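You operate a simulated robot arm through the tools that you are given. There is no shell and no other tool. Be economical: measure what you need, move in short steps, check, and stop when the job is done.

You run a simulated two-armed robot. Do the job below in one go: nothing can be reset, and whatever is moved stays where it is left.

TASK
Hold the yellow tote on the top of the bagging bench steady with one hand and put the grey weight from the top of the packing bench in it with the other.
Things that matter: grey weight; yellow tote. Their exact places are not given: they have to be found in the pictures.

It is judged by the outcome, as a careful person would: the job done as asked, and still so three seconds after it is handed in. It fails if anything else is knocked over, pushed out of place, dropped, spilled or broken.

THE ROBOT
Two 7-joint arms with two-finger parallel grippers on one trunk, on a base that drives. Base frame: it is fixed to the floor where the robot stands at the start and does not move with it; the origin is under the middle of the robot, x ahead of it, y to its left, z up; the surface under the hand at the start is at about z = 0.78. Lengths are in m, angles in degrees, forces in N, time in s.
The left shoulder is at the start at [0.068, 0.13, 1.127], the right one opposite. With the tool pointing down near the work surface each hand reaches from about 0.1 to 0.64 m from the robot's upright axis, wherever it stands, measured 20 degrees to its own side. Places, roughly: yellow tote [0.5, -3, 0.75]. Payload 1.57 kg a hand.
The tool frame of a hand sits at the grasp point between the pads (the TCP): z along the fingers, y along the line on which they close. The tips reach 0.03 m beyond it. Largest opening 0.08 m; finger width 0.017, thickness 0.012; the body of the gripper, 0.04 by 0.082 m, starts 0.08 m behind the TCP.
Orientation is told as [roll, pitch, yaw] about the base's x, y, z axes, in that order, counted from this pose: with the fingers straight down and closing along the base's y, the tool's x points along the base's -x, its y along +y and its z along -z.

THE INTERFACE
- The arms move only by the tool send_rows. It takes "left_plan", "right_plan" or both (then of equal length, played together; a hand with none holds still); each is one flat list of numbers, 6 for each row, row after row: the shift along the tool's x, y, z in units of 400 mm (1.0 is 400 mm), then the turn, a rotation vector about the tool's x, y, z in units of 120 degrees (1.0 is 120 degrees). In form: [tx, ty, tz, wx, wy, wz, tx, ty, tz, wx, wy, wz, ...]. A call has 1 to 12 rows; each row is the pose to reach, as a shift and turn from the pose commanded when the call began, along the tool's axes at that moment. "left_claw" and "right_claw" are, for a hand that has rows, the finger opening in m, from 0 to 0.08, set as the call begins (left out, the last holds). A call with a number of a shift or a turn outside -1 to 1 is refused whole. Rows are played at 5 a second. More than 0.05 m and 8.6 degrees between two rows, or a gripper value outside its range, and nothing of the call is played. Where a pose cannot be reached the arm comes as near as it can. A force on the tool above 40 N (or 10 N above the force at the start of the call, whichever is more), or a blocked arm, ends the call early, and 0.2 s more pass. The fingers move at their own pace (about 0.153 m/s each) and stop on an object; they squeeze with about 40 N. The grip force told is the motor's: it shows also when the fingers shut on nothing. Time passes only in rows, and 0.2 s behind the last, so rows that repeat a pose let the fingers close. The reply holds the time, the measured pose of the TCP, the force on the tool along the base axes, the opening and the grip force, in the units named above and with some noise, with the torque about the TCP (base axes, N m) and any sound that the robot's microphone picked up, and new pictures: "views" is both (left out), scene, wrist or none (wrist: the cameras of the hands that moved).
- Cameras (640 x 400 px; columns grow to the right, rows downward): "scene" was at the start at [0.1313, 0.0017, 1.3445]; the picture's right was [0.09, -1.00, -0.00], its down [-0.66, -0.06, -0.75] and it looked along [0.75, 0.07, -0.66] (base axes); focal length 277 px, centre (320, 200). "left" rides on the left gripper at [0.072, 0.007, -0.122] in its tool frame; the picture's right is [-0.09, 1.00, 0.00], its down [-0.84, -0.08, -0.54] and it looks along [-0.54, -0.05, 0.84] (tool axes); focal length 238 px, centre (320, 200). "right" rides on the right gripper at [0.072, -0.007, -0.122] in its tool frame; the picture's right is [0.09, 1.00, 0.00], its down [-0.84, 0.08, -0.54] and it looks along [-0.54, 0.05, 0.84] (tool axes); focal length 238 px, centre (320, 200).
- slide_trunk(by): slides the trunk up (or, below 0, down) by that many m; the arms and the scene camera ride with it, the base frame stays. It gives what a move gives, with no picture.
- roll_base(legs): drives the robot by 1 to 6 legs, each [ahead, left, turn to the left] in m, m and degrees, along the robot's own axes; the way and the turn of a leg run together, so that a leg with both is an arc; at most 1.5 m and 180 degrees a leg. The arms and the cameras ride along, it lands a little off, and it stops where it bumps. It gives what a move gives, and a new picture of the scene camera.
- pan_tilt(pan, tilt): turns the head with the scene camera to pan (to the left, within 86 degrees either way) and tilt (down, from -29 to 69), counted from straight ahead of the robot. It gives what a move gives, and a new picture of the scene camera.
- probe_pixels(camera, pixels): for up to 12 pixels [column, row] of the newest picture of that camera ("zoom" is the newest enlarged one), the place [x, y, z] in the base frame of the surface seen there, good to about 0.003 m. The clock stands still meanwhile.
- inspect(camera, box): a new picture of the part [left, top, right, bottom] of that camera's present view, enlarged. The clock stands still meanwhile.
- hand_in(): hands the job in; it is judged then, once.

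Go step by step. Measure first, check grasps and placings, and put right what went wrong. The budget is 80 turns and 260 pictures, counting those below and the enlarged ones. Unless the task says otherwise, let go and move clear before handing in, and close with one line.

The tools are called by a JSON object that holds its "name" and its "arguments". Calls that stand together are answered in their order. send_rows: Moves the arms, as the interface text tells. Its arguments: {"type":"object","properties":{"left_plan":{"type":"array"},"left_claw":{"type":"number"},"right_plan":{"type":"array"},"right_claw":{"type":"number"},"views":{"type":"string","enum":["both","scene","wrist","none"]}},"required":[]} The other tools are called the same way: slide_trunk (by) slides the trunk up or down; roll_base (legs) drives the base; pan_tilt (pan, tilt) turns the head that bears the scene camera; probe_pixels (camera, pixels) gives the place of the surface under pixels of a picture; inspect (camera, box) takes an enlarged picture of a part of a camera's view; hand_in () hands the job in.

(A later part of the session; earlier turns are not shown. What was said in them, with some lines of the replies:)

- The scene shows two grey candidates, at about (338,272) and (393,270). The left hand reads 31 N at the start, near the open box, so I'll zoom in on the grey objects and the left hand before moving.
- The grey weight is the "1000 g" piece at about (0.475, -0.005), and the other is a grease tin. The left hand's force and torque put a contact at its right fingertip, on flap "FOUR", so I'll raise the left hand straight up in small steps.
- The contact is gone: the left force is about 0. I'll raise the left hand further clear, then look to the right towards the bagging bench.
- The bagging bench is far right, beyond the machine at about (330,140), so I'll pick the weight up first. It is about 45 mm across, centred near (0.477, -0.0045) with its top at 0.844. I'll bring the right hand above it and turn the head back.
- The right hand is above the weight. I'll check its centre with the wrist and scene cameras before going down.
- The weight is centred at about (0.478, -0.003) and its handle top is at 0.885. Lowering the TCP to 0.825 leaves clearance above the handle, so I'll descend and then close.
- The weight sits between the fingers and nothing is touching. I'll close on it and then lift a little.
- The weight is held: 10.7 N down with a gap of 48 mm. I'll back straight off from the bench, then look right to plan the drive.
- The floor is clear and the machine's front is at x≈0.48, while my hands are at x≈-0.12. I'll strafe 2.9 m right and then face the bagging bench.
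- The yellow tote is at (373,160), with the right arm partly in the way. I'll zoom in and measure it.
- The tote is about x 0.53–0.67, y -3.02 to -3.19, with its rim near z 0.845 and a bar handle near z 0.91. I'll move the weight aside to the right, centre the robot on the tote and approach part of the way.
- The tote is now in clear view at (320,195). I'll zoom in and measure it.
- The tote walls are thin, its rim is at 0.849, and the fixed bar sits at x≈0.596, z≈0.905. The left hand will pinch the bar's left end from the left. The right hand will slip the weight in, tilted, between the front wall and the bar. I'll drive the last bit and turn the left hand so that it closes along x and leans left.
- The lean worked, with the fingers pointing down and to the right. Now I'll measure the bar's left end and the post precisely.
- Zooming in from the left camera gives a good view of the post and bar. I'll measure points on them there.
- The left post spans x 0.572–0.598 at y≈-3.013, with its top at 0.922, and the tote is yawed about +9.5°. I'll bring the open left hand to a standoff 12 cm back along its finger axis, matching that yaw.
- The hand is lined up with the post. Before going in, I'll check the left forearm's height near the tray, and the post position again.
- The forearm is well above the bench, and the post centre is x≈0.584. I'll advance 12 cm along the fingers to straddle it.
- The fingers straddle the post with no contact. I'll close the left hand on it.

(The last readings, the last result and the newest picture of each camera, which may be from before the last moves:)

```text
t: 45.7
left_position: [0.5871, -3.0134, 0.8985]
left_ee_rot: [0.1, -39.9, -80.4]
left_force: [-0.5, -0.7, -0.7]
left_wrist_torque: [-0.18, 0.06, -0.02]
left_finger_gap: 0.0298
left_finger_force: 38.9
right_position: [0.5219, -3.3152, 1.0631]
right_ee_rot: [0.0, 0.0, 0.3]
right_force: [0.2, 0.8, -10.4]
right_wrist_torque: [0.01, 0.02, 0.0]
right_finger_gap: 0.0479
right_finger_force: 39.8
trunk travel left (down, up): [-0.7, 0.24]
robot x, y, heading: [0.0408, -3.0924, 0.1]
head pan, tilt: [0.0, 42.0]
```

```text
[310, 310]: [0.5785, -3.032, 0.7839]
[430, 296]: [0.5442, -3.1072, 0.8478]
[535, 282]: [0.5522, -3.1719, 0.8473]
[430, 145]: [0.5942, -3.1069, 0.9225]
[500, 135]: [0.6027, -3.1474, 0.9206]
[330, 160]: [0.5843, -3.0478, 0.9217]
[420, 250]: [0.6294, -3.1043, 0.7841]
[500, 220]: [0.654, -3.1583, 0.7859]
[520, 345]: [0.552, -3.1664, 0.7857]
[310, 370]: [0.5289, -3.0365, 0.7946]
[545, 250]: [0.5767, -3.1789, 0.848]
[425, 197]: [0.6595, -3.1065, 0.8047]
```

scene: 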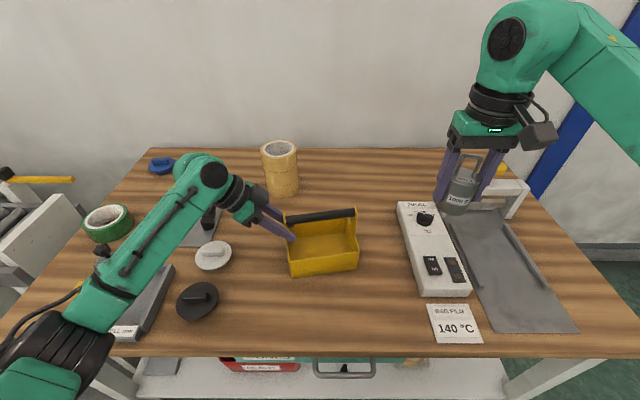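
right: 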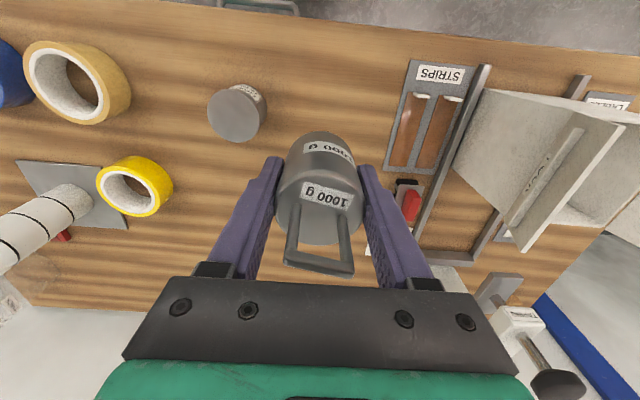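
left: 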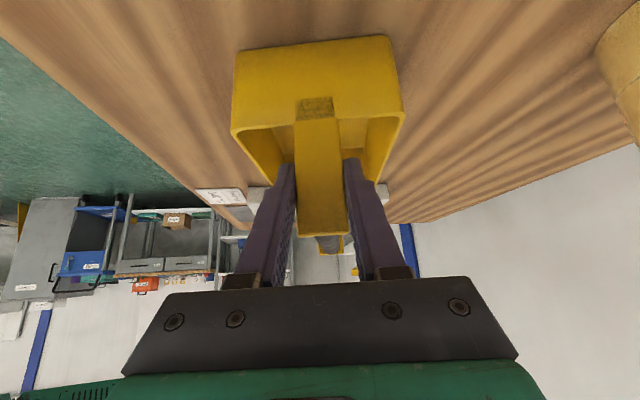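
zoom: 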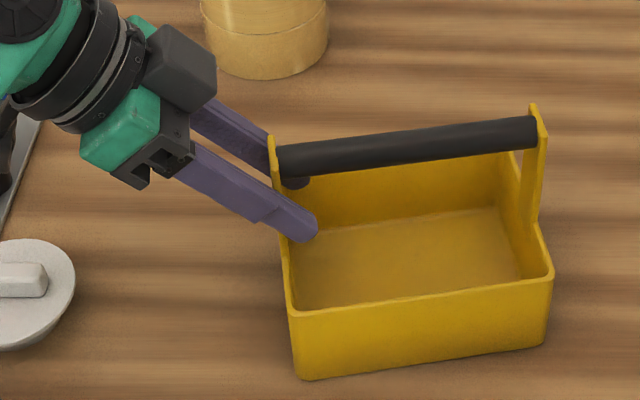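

The left hand holds the post (gap 29.8 mm, 39 N) and the tote hasn't moved: floor z 0.784, bar about x 0.602, z 0.912 near y -3.12. Now I'll align the right hand to the tote's yaw and tilt it 30° so the weight can pass between rim and bar.

{"name": "send_rows", "arguments": {"right_plan": [0, 0, 0.0, 0, 0, -0.038, 0, 0, 0, 0, 0, -0.0767, 0, 0, 0, 0, 0, -0.0767], "views": "none"}}

{"name": "send_rows", "arguments": {"right_plan": [0, 0, 0, 0, -0.05, 0, 0, 0, 0, 0, -0.1, 0, 0, 0, 0, 0, -0.15, 0, 0, 0, 0, 0, -0.2, 0, 0, 0, 0, 0, -0.25, 0, 0, 0, 0, 0, -0.25, 0]}}

```text
t: 46.5
left_position: [0.5854, -3.0132, 0.8978]
left_ee_rot: [0.0, -40.0, -80.3]
left_force: [-0.5, -0.4, 0.5]
left_wrist_torque: [-0.22, 0.05, 0.0]
left_finger_gap: 0.0296
left_finger_force: 38.8
right_position: [0.5222, -3.3158, 1.0634]
right_ee_rot: [0.1, 0.1, 9.6]
right_force: [-0.2, -0.6, -10.3]
right_wrist_torque: [-0.05, 0.02, -0.04]
right_finger_gap: 0.048
right_finger_force: 40.4
trunk travel left (down, up): [-0.7, 0.24]
robot x, y, heading: [0.0431, -3.0935, 0.0]
head pan, tilt: [0.0, 42.0]
```

```text
t: 47.9
left_position: [0.5868, -3.0124, 0.8992]
left_ee_rot: [0.2, -40.1, -80.3]
left_force: [-0.9, -0.1, 0.0]
left_wrist_torque: [-0.07, 0.02, -0.14]
left_finger_gap: 0.0297
left_finger_force: 39.5
right_position: [0.5225, -3.3155, 1.0636]
right_ee_rot: [0.0, -29.9, 9.4]
right_force: [0.6, -0.6, -9.0]
right_wrist_torque: [0.01, 0.07, 0.01]
right_finger_gap: 0.0479
right_finger_force: 40.0
trunk travel left (down, up): [-0.7, 0.24]
robot x, y, heading: [0.0458, -3.092, -0.1]
head pan, tilt: [0.0, 42.0]
```

scene: 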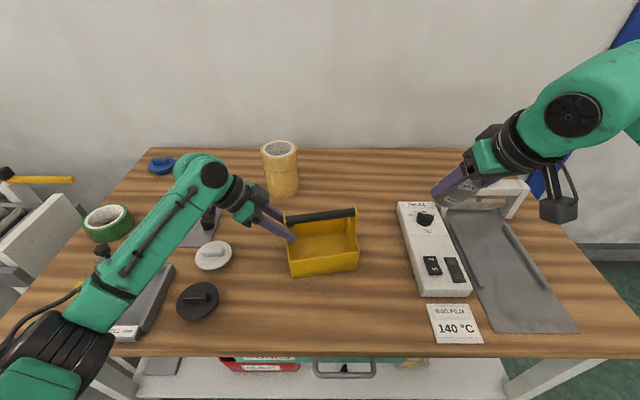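
right: 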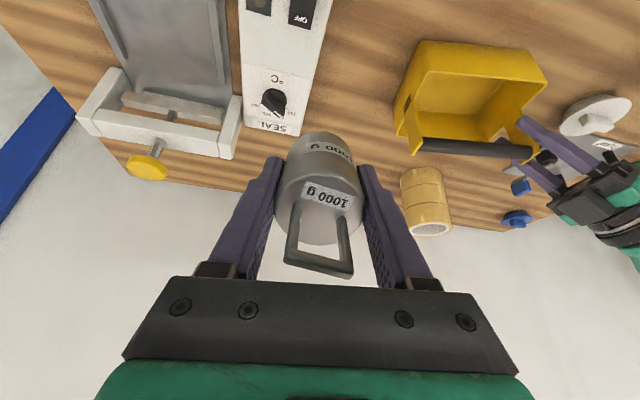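

The tilt is right and the weight hasn't slipped. I'll move it to the line-up point in front of and above the tote.

{"name": "send_rows", "arguments": {"right_plan": [0.0112, 0.0939, 0.0083, 0, 0, 0, 0.0224, 0.1878, 0.0166, 0, 0, 0, 0.0336, 0.2817, 0.0249, 0, 0, 0, 0.0448, 0.3756, 0.0332, 0, 0, 0, 0.056, 0.4695, 0.0415, 0, 0, 0, 0.056, 0.4695, 0.0415, 0, 0, 0]}}

{"name": "inspect", "arguments": {"camera": "scene", "box": [222, 147, 422, 284]}}

```text
t: 49.3
left_position: [0.5861, -3.0134, 0.8997]
left_ee_rot: [0.1, -40.0, -80.3]
left_force: [0.0, 0.9, 0.1]
left_wrist_torque: [0.0, 0.13, -0.03]
left_finger_gap: 0.0297
left_finger_force: 38.7
right_position: [0.4805, -3.133, 1.0367]
right_ee_rot: [0.0, -30.0, 9.4]
right_force: [-0.7, 0.3, -8.8]
right_wrist_torque: [0.0, 0.07, 0.03]
right_finger_gap: 0.0478
right_finger_force: 40.1
trunk travel left (down, up): [-0.7, 0.24]
robot x, y, heading: [0.0439, -3.0915, 0.5]
head pan, tilt: [0.0, 42.0]
```

scene: 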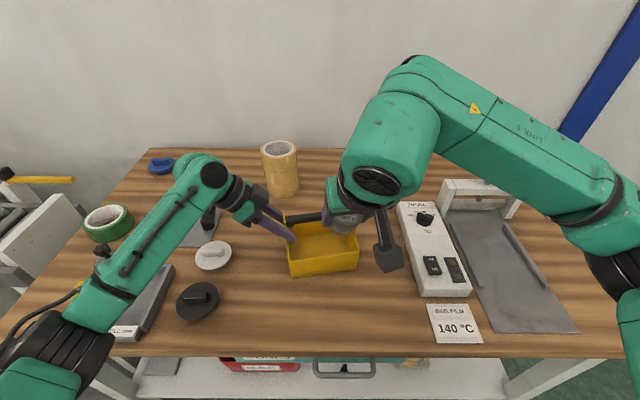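
right: 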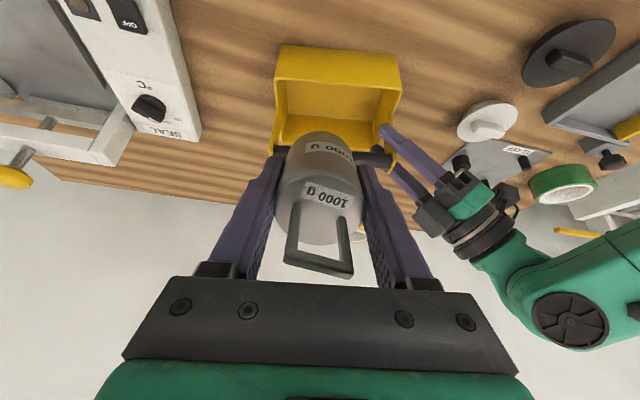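

```text
2.92 times, centred on (322, 216) of scene
```

zoom: 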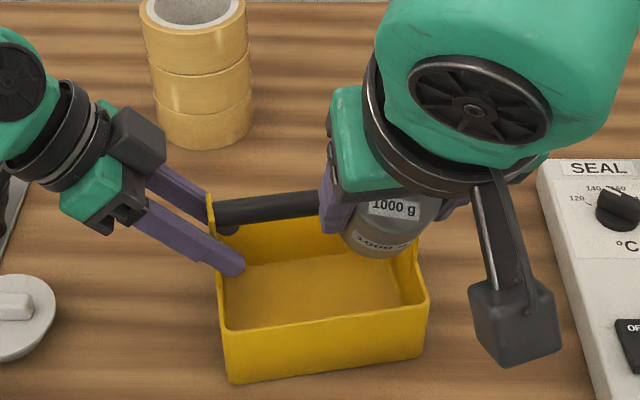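

The weight is lined up. I'll re-measure the tote's rim, bar and side walls from the right wrist camera to verify the entry line.

{"name": "inspect", "arguments": {"camera": "right", "box": [240, 30, 440, 180]}}

{"name": "probe_pixels", "arguments": {"camera": "zoom", "pixels": [[120, 160], [300, 165], [450, 195], [130, 200], [420, 395], [390, 390], [450, 400], [120, 380], [300, 200], [200, 330], [500, 220], [300, 330]]}}

```text
2.67 times, centred on (340, 105) of right
```

zoom: 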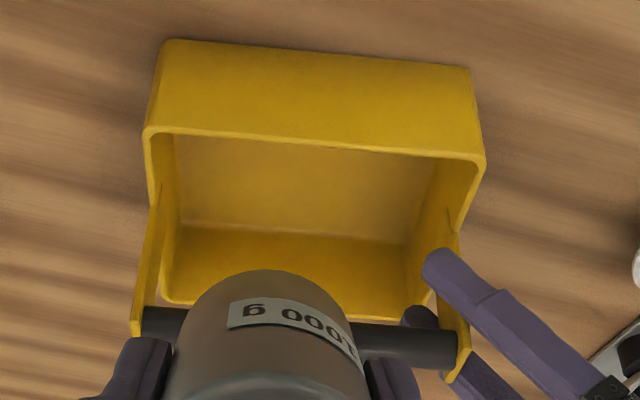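

```text
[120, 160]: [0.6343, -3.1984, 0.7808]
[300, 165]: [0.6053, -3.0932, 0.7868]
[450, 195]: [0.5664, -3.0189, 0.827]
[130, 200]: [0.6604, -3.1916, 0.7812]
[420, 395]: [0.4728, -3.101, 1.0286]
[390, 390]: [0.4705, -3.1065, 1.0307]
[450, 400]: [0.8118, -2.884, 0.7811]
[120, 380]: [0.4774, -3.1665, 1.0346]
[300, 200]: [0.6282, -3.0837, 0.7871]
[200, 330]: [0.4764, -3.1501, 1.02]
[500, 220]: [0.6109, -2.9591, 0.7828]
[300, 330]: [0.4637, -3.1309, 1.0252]
```

I'll probe the rim edge and the bar themselves in this zoom.

{"name": "probe_pixels", "arguments": {"camera": "zoom", "pixels": [[240, 140], [320, 147], [400, 152], [240, 130], [320, 136], [400, 335], [400, 350], [160, 320], [158, 315], [420, 360], [150, 260], [320, 110]]}}

```text
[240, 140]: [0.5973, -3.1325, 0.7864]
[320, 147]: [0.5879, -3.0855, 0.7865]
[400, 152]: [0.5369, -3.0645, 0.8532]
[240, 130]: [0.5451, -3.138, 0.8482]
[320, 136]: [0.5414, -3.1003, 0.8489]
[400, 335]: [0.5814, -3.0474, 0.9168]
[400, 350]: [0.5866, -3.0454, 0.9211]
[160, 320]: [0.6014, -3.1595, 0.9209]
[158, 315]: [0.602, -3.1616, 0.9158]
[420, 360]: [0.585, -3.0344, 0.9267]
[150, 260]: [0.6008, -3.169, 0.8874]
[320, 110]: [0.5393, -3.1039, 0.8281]
```

The front rim is at x≈0.5435 and the bar at x≈0.599, z 0.912 near y=-3.12, so the entry line should shift 3 mm towards me. I'll advance along the fingers to just inside the rim and check.

{"name": "send_rows", "arguments": {"right_plan": [0.0075, 0, 0.08, 0, 0, 0, 0.0075, 0, 0.16, 0, 0, 0, 0.0075, 0, 0.24, 0, 0, 0, 0.0075, 0, 0.3, 0, 0, 0, 0.0075, 0, 0.36, 0, 0, 0, 0.0075, 0, 0.36, 0, 0, 0]}}

{"name": "inspect", "arguments": {"camera": "scene", "box": [222, 147, 422, 284]}}

{"name": "inspect", "arguments": {"camera": "right", "box": [200, 30, 460, 225]}}

```text
t: 50.7
left_position: [0.5861, -3.0128, 0.8992]
left_ee_rot: [0.1, -40.2, -80.3]
left_force: [0.7, 0.7, 0.2]
left_wrist_torque: [0.11, 0.1, 0.03]
left_finger_gap: 0.0299
left_finger_force: 39.1
right_position: [0.5477, -3.1198, 0.9102]
right_ee_rot: [-0.1, -29.9, 9.4]
right_force: [-0.2, 0.3, -10.7]
right_wrist_torque: [-0.02, 0.1, 0.01]
right_finger_gap: 0.0477
right_finger_force: 39.9
trunk travel left (down, up): [-0.7, 0.24]
robot x, y, heading: [0.0402, -3.0901, 0.3]
head pan, tilt: [0.0, 42.0]
```

scene: 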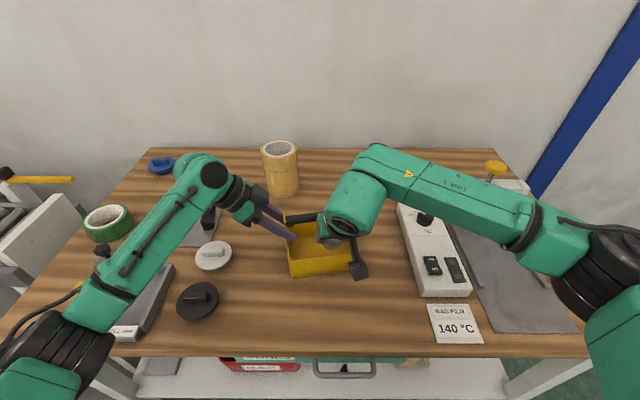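
right: 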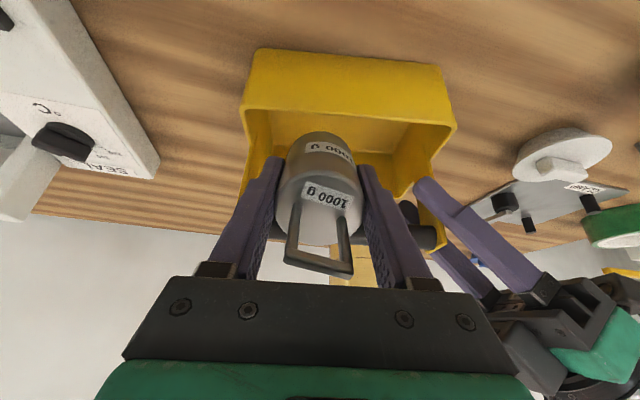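

```text
2.92 times, centred on (322, 216) of scene
```

zoom: 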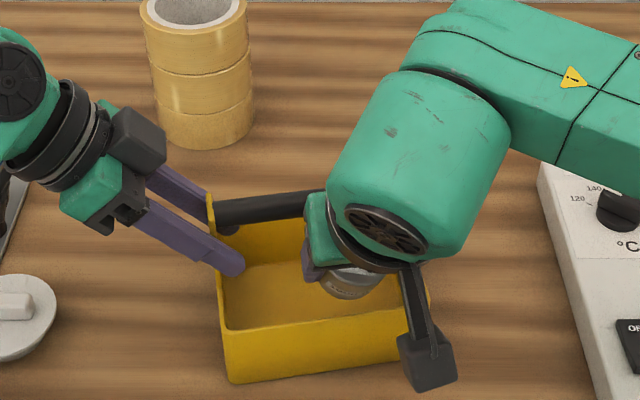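

```text
2.05 times, centred on (330, 128) of right
```

zoom: 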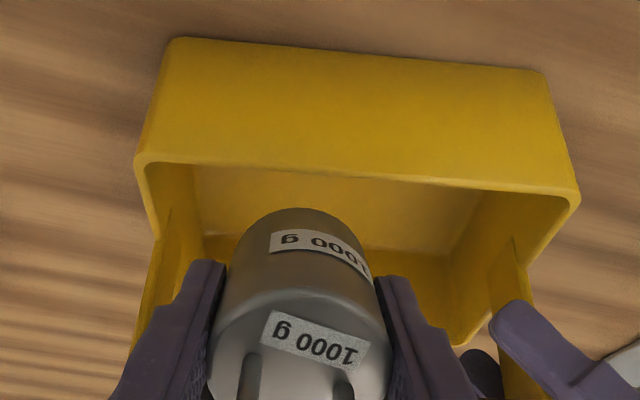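

The weight is centred in the gap and clear of everything, with the load still about 10 N. I'll go on down towards the tote floor, nudging 4 mm left for clearance to the right post.

{"name": "send_rows", "arguments": {"right_plan": [0, 0.005, 0.05, 0, 0, 0, 0, 0.01, 0.1, 0, 0, 0, 0, 0.01, 0.15, 0, 0, 0, 0, 0.01, 0.185, 0, 0, 0, 0, 0.01, 0.185, 0, 0, 0]}}

{"name": "inspect", "arguments": {"camera": "right", "box": [200, 30, 460, 225]}}

{"name": "inspect", "arguments": {"camera": "scene", "box": [262, 187, 382, 287]}}

```text
t: 51.9
left_position: [0.5847, -3.0134, 0.8989]
left_ee_rot: [0.1, -40.2, -80.3]
left_force: [-0.2, 0.4, -0.4]
left_wrist_torque: [-0.03, 0.1, 0.0]
left_finger_gap: 0.0299
left_finger_force: 39.0
right_position: [0.5838, -3.1096, 0.8467]
right_ee_rot: [0.0, -29.8, 9.6]
right_force: [0.0, -0.2, -10.5]
right_wrist_torque: [0.0, 0.09, -0.01]
right_finger_gap: 0.048
right_finger_force: 39.5
trunk travel left (down, up): [-0.7, 0.24]
robot x, y, heading: [0.0433, -3.092, 0.3]
head pan, tilt: [0.0, 42.0]
```

scene: 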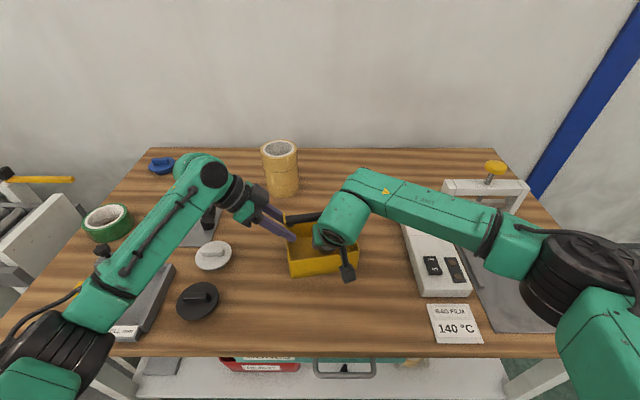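
right: 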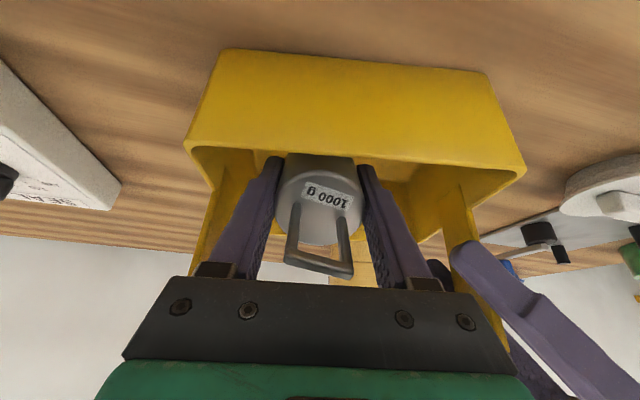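

```text
2.05 times, centred on (330, 128) of right
```

zoom: 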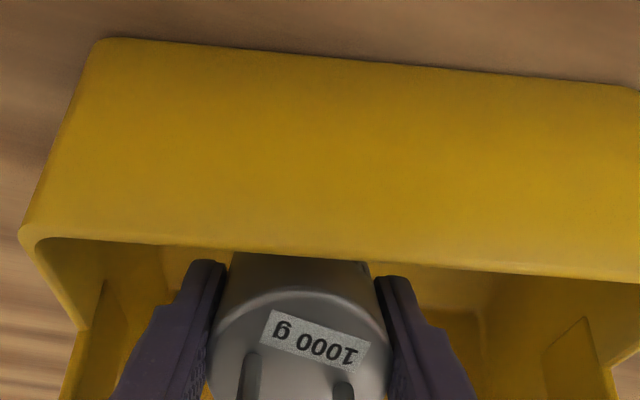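

```text
4.00 times, centred on (322, 237) of scene
```

zoom: 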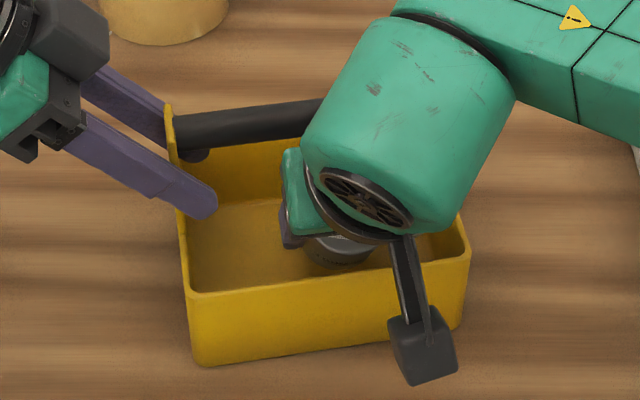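

The weight is about 11 mm above the tote floor. I'll rotate it back to 18° of tilt so it will settle upright, then lower it gently to the floor.

{"name": "send_rows", "arguments": {"right_plan": [0, 0, 0, 0, 0.033, 0, 0, 0, 0, 0, 0.067, 0, 0, 0, 0, 0, 0.1, 0, 0.005, 0, 0.0087, 0, 0.1, 0, 0.009, 0, 0.0156, 0, 0.1, 0, 0.009, 0, 0.0156, 0, 0.1, 0]}}

{"name": "inspect", "arguments": {"camera": "right", "box": [160, 30, 500, 285]}}

```text
t: 53.3
left_position: [0.5853, -3.0118, 0.8997]
left_ee_rot: [0.1, -40.1, -80.3]
left_force: [0.1, 0.0, -0.3]
left_wrist_torque: [-0.04, 0.05, 0.01]
left_finger_gap: 0.03
left_finger_force: 39.4
right_position: [0.5833, -3.1108, 0.84]
right_ee_rot: [0.0, -17.8, 9.5]
right_force: [0.1, -0.1, -9.6]
right_wrist_torque: [-0.02, 0.05, -0.02]
right_finger_gap: 0.0476
right_finger_force: 39.7
trunk travel left (down, up): [-0.7, 0.24]
robot x, y, heading: [0.044, -3.0922, 0.1]
head pan, tilt: [0.0, 42.0]
```

scene: 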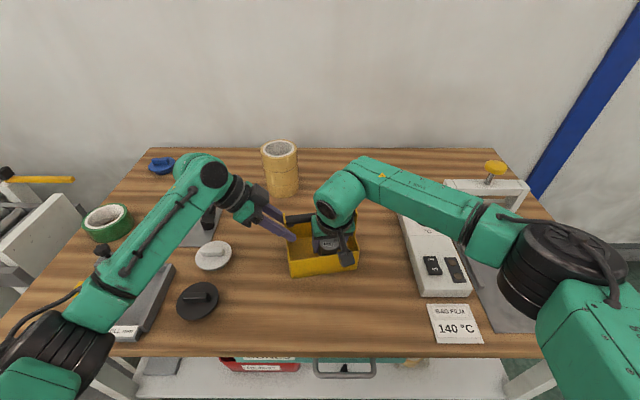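
right: 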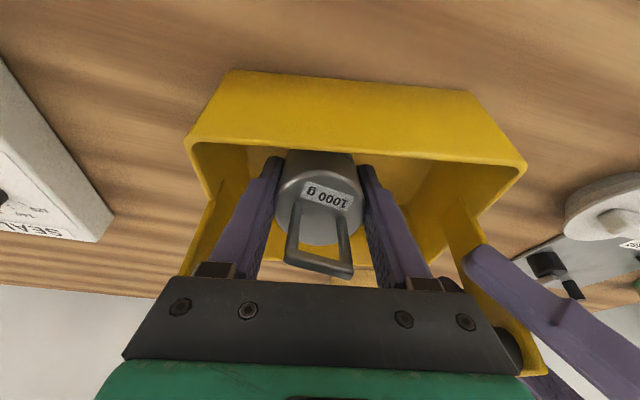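

```text
1.57 times, centred on (330, 158) of right
```

zoom: 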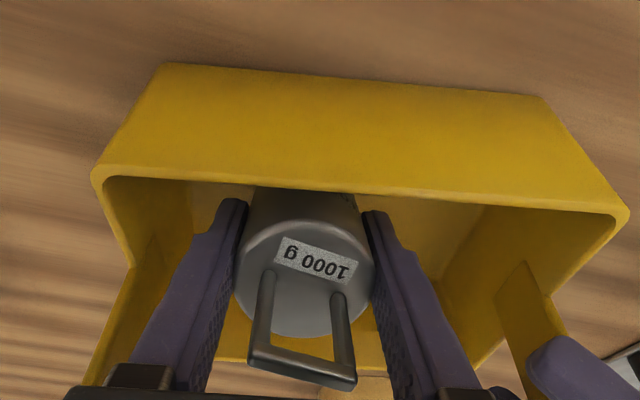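

Still hanging free at 9.6 N. I'll lower it another 3.5 mm in small steps to feel for the floor.

{"name": "send_rows", "arguments": {"right_plan": [0.0013, 0, 0.004, 0, 0, 0, 0.0027, 0, 0.0083, 0, 0, 0, 0.0027, 0, 0.0083, 0, 0, 0], "views": "none"}}

```text
t: 54.1
left_position: [0.5856, -3.0126, 0.8989]
left_ee_rot: [0.1, -40.0, -80.4]
left_force: [-0.2, 0.1, 0.4]
left_wrist_torque: [-0.02, 0.03, 0.01]
left_finger_gap: 0.0299
left_finger_force: 39.9
right_position: [0.5846, -3.1099, 0.8367]
right_ee_rot: [-0.1, -17.7, 9.5]
right_force: [0.8, 0.3, -9.5]
right_wrist_torque: [-0.05, 0.09, 0.01]
right_finger_gap: 0.048
right_finger_force: 40.1
trunk travel left (down, up): [-0.7, 0.24]
robot x, y, heading: [0.0427, -3.092, 0.1]
head pan, tilt: [0.0, 42.0]
```

No contact yet, so another 2 mm.

{"name": "send_rows", "arguments": {"right_plan": [0.0008, 0, 0.0024, 0, 0, 0, 0.0016, 0, 0.0048, 0, 0, 0, 0.0016, 0, 0.0048, 0, 0, 0], "views": "none"}}

```text
t: 54.9
left_position: [0.5853, -3.013, 0.8983]
left_ee_rot: [0.2, -40.1, -80.3]
left_force: [3.0, -0.8, 0.3]
left_wrist_torque: [-0.22, -0.09, 0.33]
left_finger_gap: 0.0297
left_finger_force: 38.9
right_position: [0.5848, -3.11, 0.8358]
right_ee_rot: [0.0, -17.9, 9.5]
right_force: [-0.5, -0.6, -0.6]
right_wrist_torque: [-0.07, 0.14, 0.0]
right_finger_gap: 0.048
right_finger_force: 40.2
trunk travel left (down, up): [-0.7, 0.24]
robot x, y, heading: [0.0441, -3.0939, 0.1]
head pan, tilt: [0.0, 42.0]
```

The right load has dropped to about 0, so the weight's edge is on the tote floor. I'll open the right fingers just enough to release it and let it settle.

{"name": "send_rows", "arguments": {"right_plan": [0, 0, 0, 0, 0, 0, 0, 0, 0, 0, 0, 0, 0, 0, 0, 0, 0, 0, 0, 0, 0, 0, 0, 0, 0, 0, 0, 0, 0, 0], "right_claw": 0.066}}

{"name": "inspect", "arguments": {"camera": "right", "box": [160, 30, 500, 285]}}

```text
t: 56.1
left_position: [0.5858, -3.0123, 0.898]
left_ee_rot: [0.1, -39.9, -80.4]
left_force: [0.5, 0.1, -4.6]
left_wrist_torque: [0.52, 0.18, -0.04]
left_finger_gap: 0.0299
left_finger_force: 39.4
right_position: [0.5844, -3.1093, 0.8355]
right_ee_rot: [0.0, -17.8, 9.4]
right_force: [-0.2, 0.3, 2.3]
right_wrist_torque: [0.03, -0.02, -0.03]
right_finger_gap: 0.066
right_finger_force: 0.0
trunk travel left (down, up): [-0.7, 0.24]
robot x, y, heading: [0.0427, -3.092, 0.1]
head pan, tilt: [0.0, 42.0]
```

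scene: 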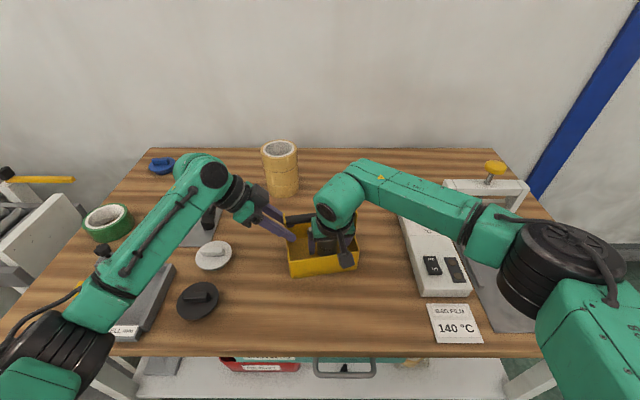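
right: 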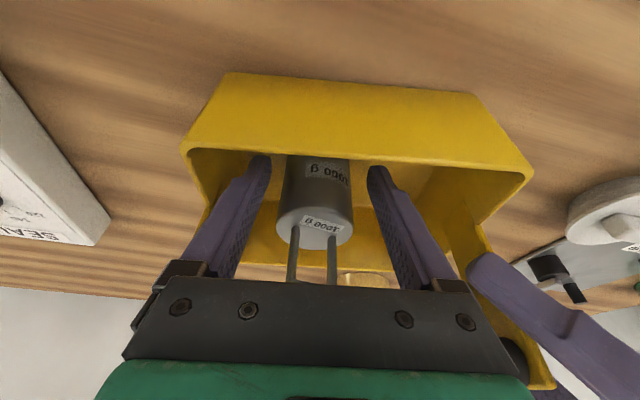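

```text
1.57 times, centred on (330, 158) of right
```

zoom: 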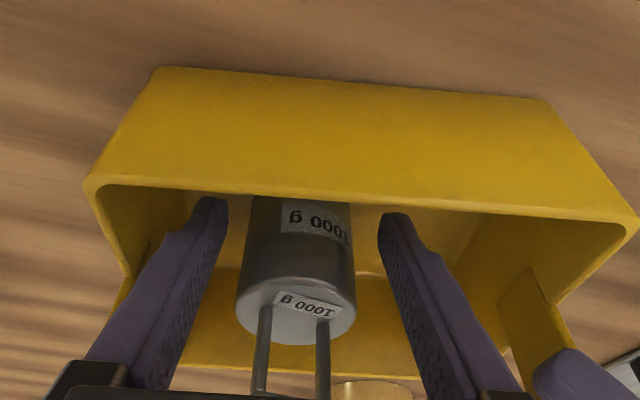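

The weight has settled upright, free between the fingers. I'll withdraw the right hand along its own axis, slowly at first, while the left keeps hold.

{"name": "send_rows", "arguments": {"right_plan": [0, 0, -0.02, 0, 0, 0, 0, 0, -0.05, 0, 0, 0, 0, 0, -0.1, 0, 0, 0, 0, 0, -0.17, 0, 0, 0, 0, 0, -0.25, 0, 0, 0, 0, 0, -0.35, 0, 0, 0, 0, 0, -0.45, 0, 0, 0]}}

{"name": "inspect", "arguments": {"camera": "right", "box": [200, 30, 460, 225]}}

```text
t: 57.7
left_position: [0.5855, -3.0135, 0.8983]
left_ee_rot: [0.0, -40.0, -80.3]
left_force: [-1.3, 0.2, -4.9]
left_wrist_torque: [0.44, 0.15, -0.16]
left_finger_gap: 0.0296
left_finger_force: 39.3
right_position: [0.5279, -3.1198, 1.0061]
right_ee_rot: [0.1, -18.0, 9.5]
right_force: [1.1, -0.1, 0.5]
right_wrist_torque: [0.01, 0.0, -0.02]
right_finger_gap: 0.0659
right_finger_force: 0.1
trunk travel left (down, up): [-0.7, 0.24]
robot x, y, heading: [0.0415, -3.0901, 0.1]
head pan, tilt: [0.0, 42.0]
```

scene: 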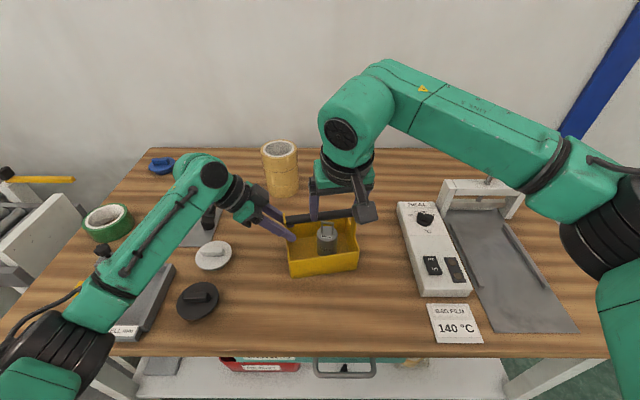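
right: 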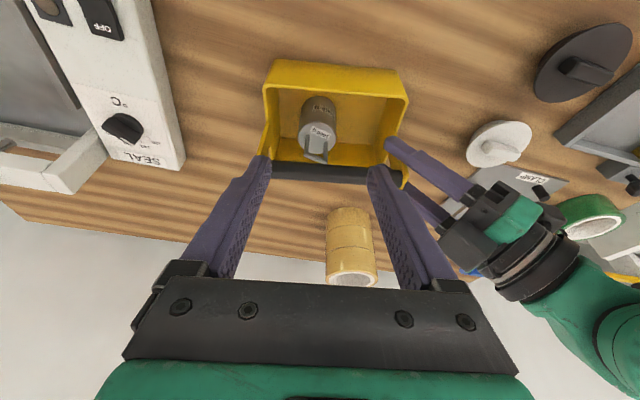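

```text
2.05 times, centred on (330, 128) of right
```

zoom: 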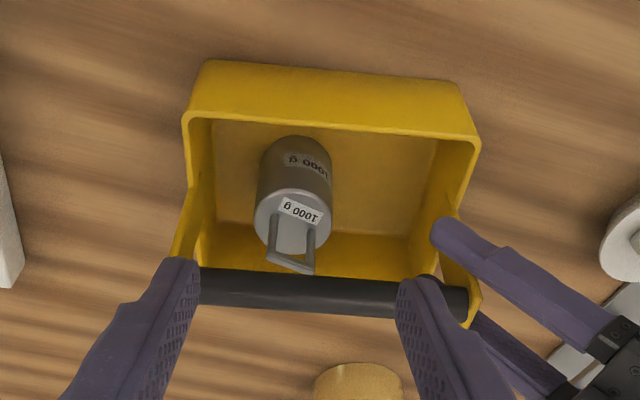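

The weight stands upright in the tote. I'll raise the right hand well clear, then open the left hand.

{"name": "send_rows", "arguments": {"right_plan": [0, 0, -0.1, 0, 0, 0, 0, -0.05, -0.2, 0, 0, 0, 0, -0.12, -0.25, 0, 0, 0, 0, -0.22, -0.25, 0, 0, 0, 0, -0.32, -0.25, 0, 0, 0, 0, -0.4, -0.25, 0, 0, 0], "views": "none"}}

{"name": "send_rows", "arguments": {"left_plan": [0, 0, 0, 0, 0, 0, 0, 0, 0, 0, 0, 0, 0, 0, 0, 0, 0, 0], "left_claw": 0.08}}

```text
t: 59.1
left_position: [0.5845, -3.0133, 0.8989]
left_ee_rot: [0.2, -40.0, -80.3]
left_force: [0.6, 0.5, -4.9]
left_wrist_torque: [0.26, 0.12, 0.16]
left_finger_gap: 0.0296
left_finger_force: 39.3
right_position: [0.5255, -3.2836, 1.1016]
right_ee_rot: [0.1, -17.8, 9.5]
right_force: [-0.2, -0.6, -0.7]
right_wrist_torque: [-0.01, 0.0, -0.01]
right_finger_gap: 0.0658
right_finger_force: 0.1
trunk travel left (down, up): [-0.7, 0.24]
robot x, y, heading: [0.0407, -3.0939, 0.2]
head pan, tilt: [0.0, 42.0]
```

```text
t: 59.9
left_position: [0.5846, -3.0128, 0.8996]
left_ee_rot: [0.2, -40.1, -80.4]
left_force: [-0.1, 0.8, -0.5]
left_wrist_torque: [-0.02, -0.02, -0.04]
left_finger_gap: 0.0798
left_finger_force: 0.1
right_position: [0.524, -3.2826, 1.1029]
right_ee_rot: [0.0, -18.0, 9.5]
right_force: [-0.1, -0.3, -0.1]
right_wrist_torque: [-0.03, -0.03, -0.02]
right_finger_gap: 0.0658
right_finger_force: 0.1
trunk travel left (down, up): [-0.7, 0.24]
robot x, y, heading: [0.0445, -3.0903, 0.2]
head pan, tilt: [0.0, 42.0]
```

scene: 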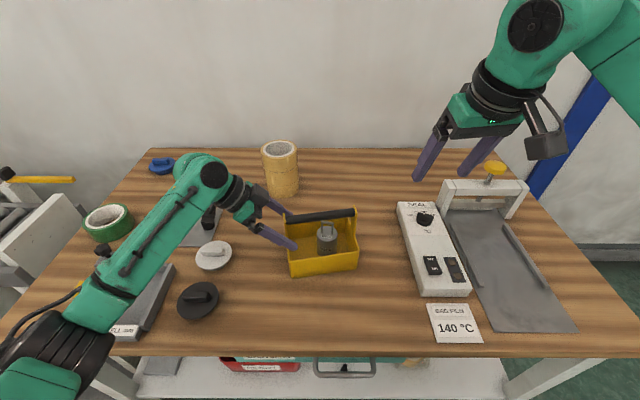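
left: 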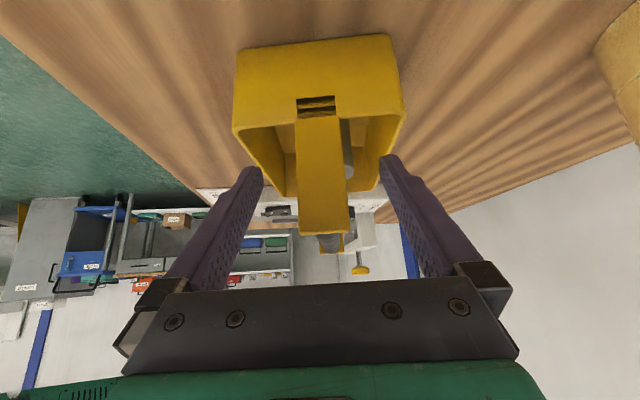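

The left hand is open and free of load. There is a dark mark on the post at (315,105) in the left view, so I'll zoom in on it.

{"name": "inspect", "arguments": {"camera": "left", "box": [220, 30, 420, 260]}}

{"name": "inspect", "arguments": {"camera": "scene", "box": [262, 187, 382, 287]}}

```text
1.74 times, centred on (320, 145) of left
```

zoom: 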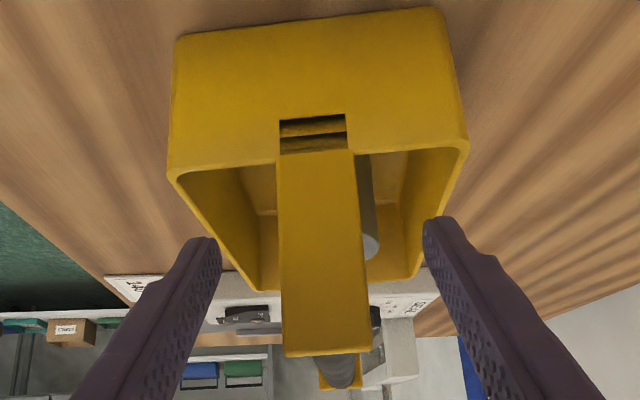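

```text
4.00 times, centred on (322, 237) of scene
```

zoom: 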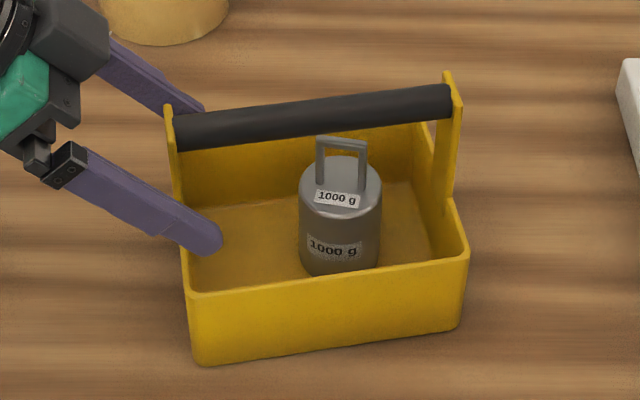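

The weight is upright in the tote and the tote hasn't moved. The mark looks like a shadow or rendering effect near the fingers. I'll withdraw the left hand along its axis and check again.

{"name": "send_rows", "arguments": {"left_plan": [0, 0, -0.05, 0, 0, 0, 0, 0, -0.12, 0, 0, 0, 0, 0, -0.22, 0, 0, 0, 0, 0, -0.32, 0, 0, 0, 0, 0, -0.42, 0, 0, 0, 0, 0, -0.5, 0, 0, 0, 0, 0, -0.5, 0, 0, 0]}}

{"name": "inspect", "arguments": {"camera": "left", "box": [250, 0, 430, 150]}}

{"name": "inspect", "arguments": {"camera": "scene", "box": [262, 187, 382, 287]}}

{"name": "probe_pixels", "arguments": {"camera": "zoom", "pixels": [[340, 140], [340, 215], [330, 285], [200, 340], [450, 320], [220, 130], [440, 100], [260, 240]]}}

```text
t: 61.5
left_position: [0.5618, -2.8863, 1.0532]
left_ee_rot: [0.2, -40.1, -80.4]
left_force: [0.6, 0.2, -0.5]
left_wrist_torque: [0.02, 0.04, 0.01]
left_finger_gap: 0.0799
left_finger_force: 0.1
right_position: [0.5237, -3.2821, 1.1025]
right_ee_rot: [-0.1, -17.9, 9.5]
right_force: [0.3, 0.2, 0.4]
right_wrist_torque: [0.0, 0.01, -0.01]
right_finger_gap: 0.0663
right_finger_force: 0.2
trunk travel left (down, up): [-0.7, 0.24]
robot x, y, heading: [0.0445, -3.0912, 0.1]
head pan, tilt: [0.0, 42.0]
```

scene: 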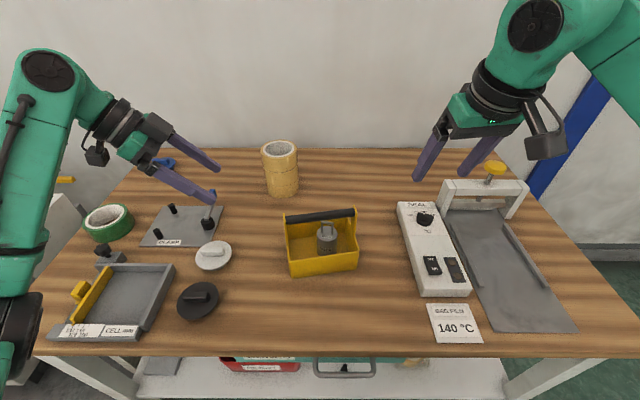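
left: 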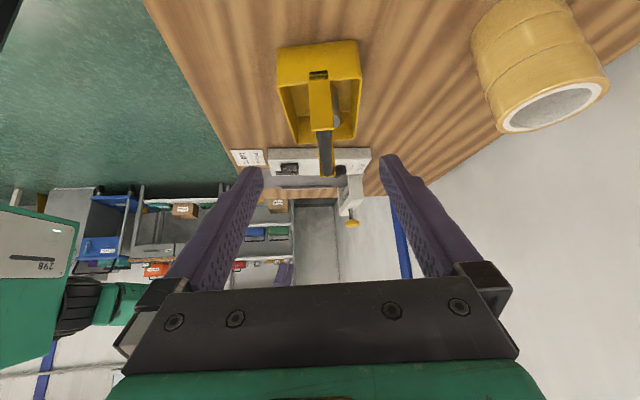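

```text
2.67 times, centred on (340, 75) of left
```

zoom: 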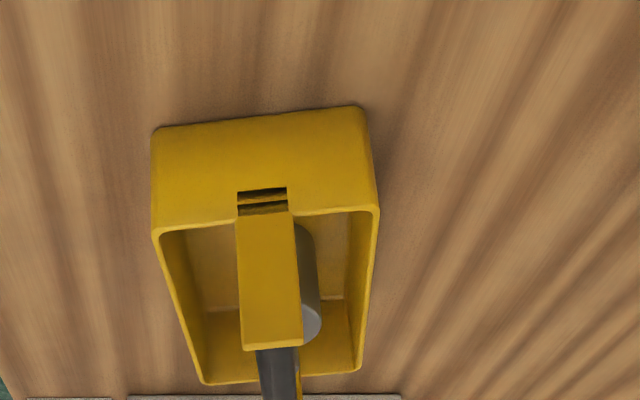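

```text
4.00 times, centred on (322, 237) of scene
```

zoom: 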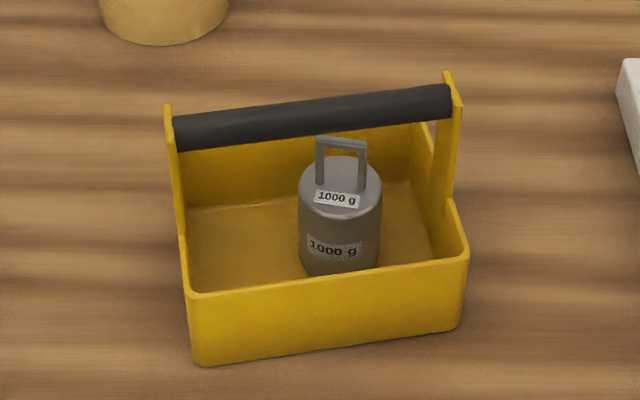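

```text
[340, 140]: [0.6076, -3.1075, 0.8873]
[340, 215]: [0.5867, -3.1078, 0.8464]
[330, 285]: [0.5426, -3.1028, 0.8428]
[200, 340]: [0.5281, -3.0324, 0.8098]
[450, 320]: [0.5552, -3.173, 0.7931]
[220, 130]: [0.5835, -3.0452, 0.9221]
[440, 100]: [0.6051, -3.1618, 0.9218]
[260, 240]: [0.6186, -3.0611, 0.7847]
```

The tote and weight positions are unchanged, but a slot still shows at the base of the left post. I'll take a closer look.

{"name": "inspect", "arguments": {"camera": "left", "box": [295, 55, 345, 95]}}

{"name": "probe_pixels", "arguments": {"camera": "zoom", "pixels": [[290, 190], [290, 205], [290, 225], [290, 240], [290, 260], [200, 220], [400, 220], [290, 170], [290, 300], [240, 220]]}}

```text
10.00 times, centred on (320, 75) of left
```

zoom: 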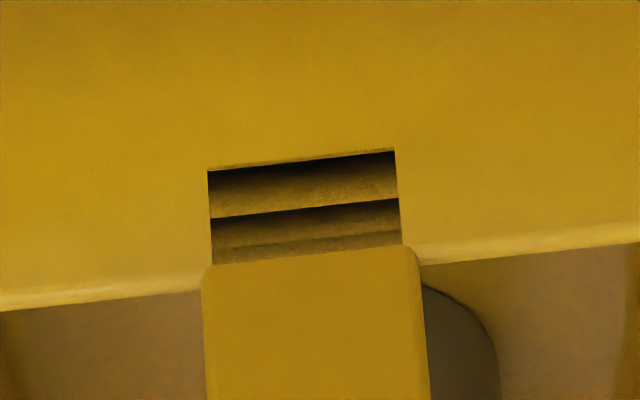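

```text
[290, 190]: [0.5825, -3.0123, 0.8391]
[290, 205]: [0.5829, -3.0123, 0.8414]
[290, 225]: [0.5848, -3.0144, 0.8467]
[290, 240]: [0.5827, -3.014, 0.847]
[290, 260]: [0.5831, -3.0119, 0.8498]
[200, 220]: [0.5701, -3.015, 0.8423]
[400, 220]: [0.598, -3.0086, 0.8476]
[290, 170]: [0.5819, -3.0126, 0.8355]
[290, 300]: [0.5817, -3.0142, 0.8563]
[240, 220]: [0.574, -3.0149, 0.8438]
```

The depths there are flush with the wall (y≈-3.012), so the mark is a rendering artefact of overlapping faces and not damage. The weight is upright in the tote, both hands are open and clear, and nothing else on the bagging bench has moved, so I'm handing in.

{"name": "hand_in", "arguments": {}}

```text
The job is handed in.
```

The 1000 g grey weight is standing upright in the yellow tote; the left hand held the tote steady while the right put it in, and both hands are now clear.
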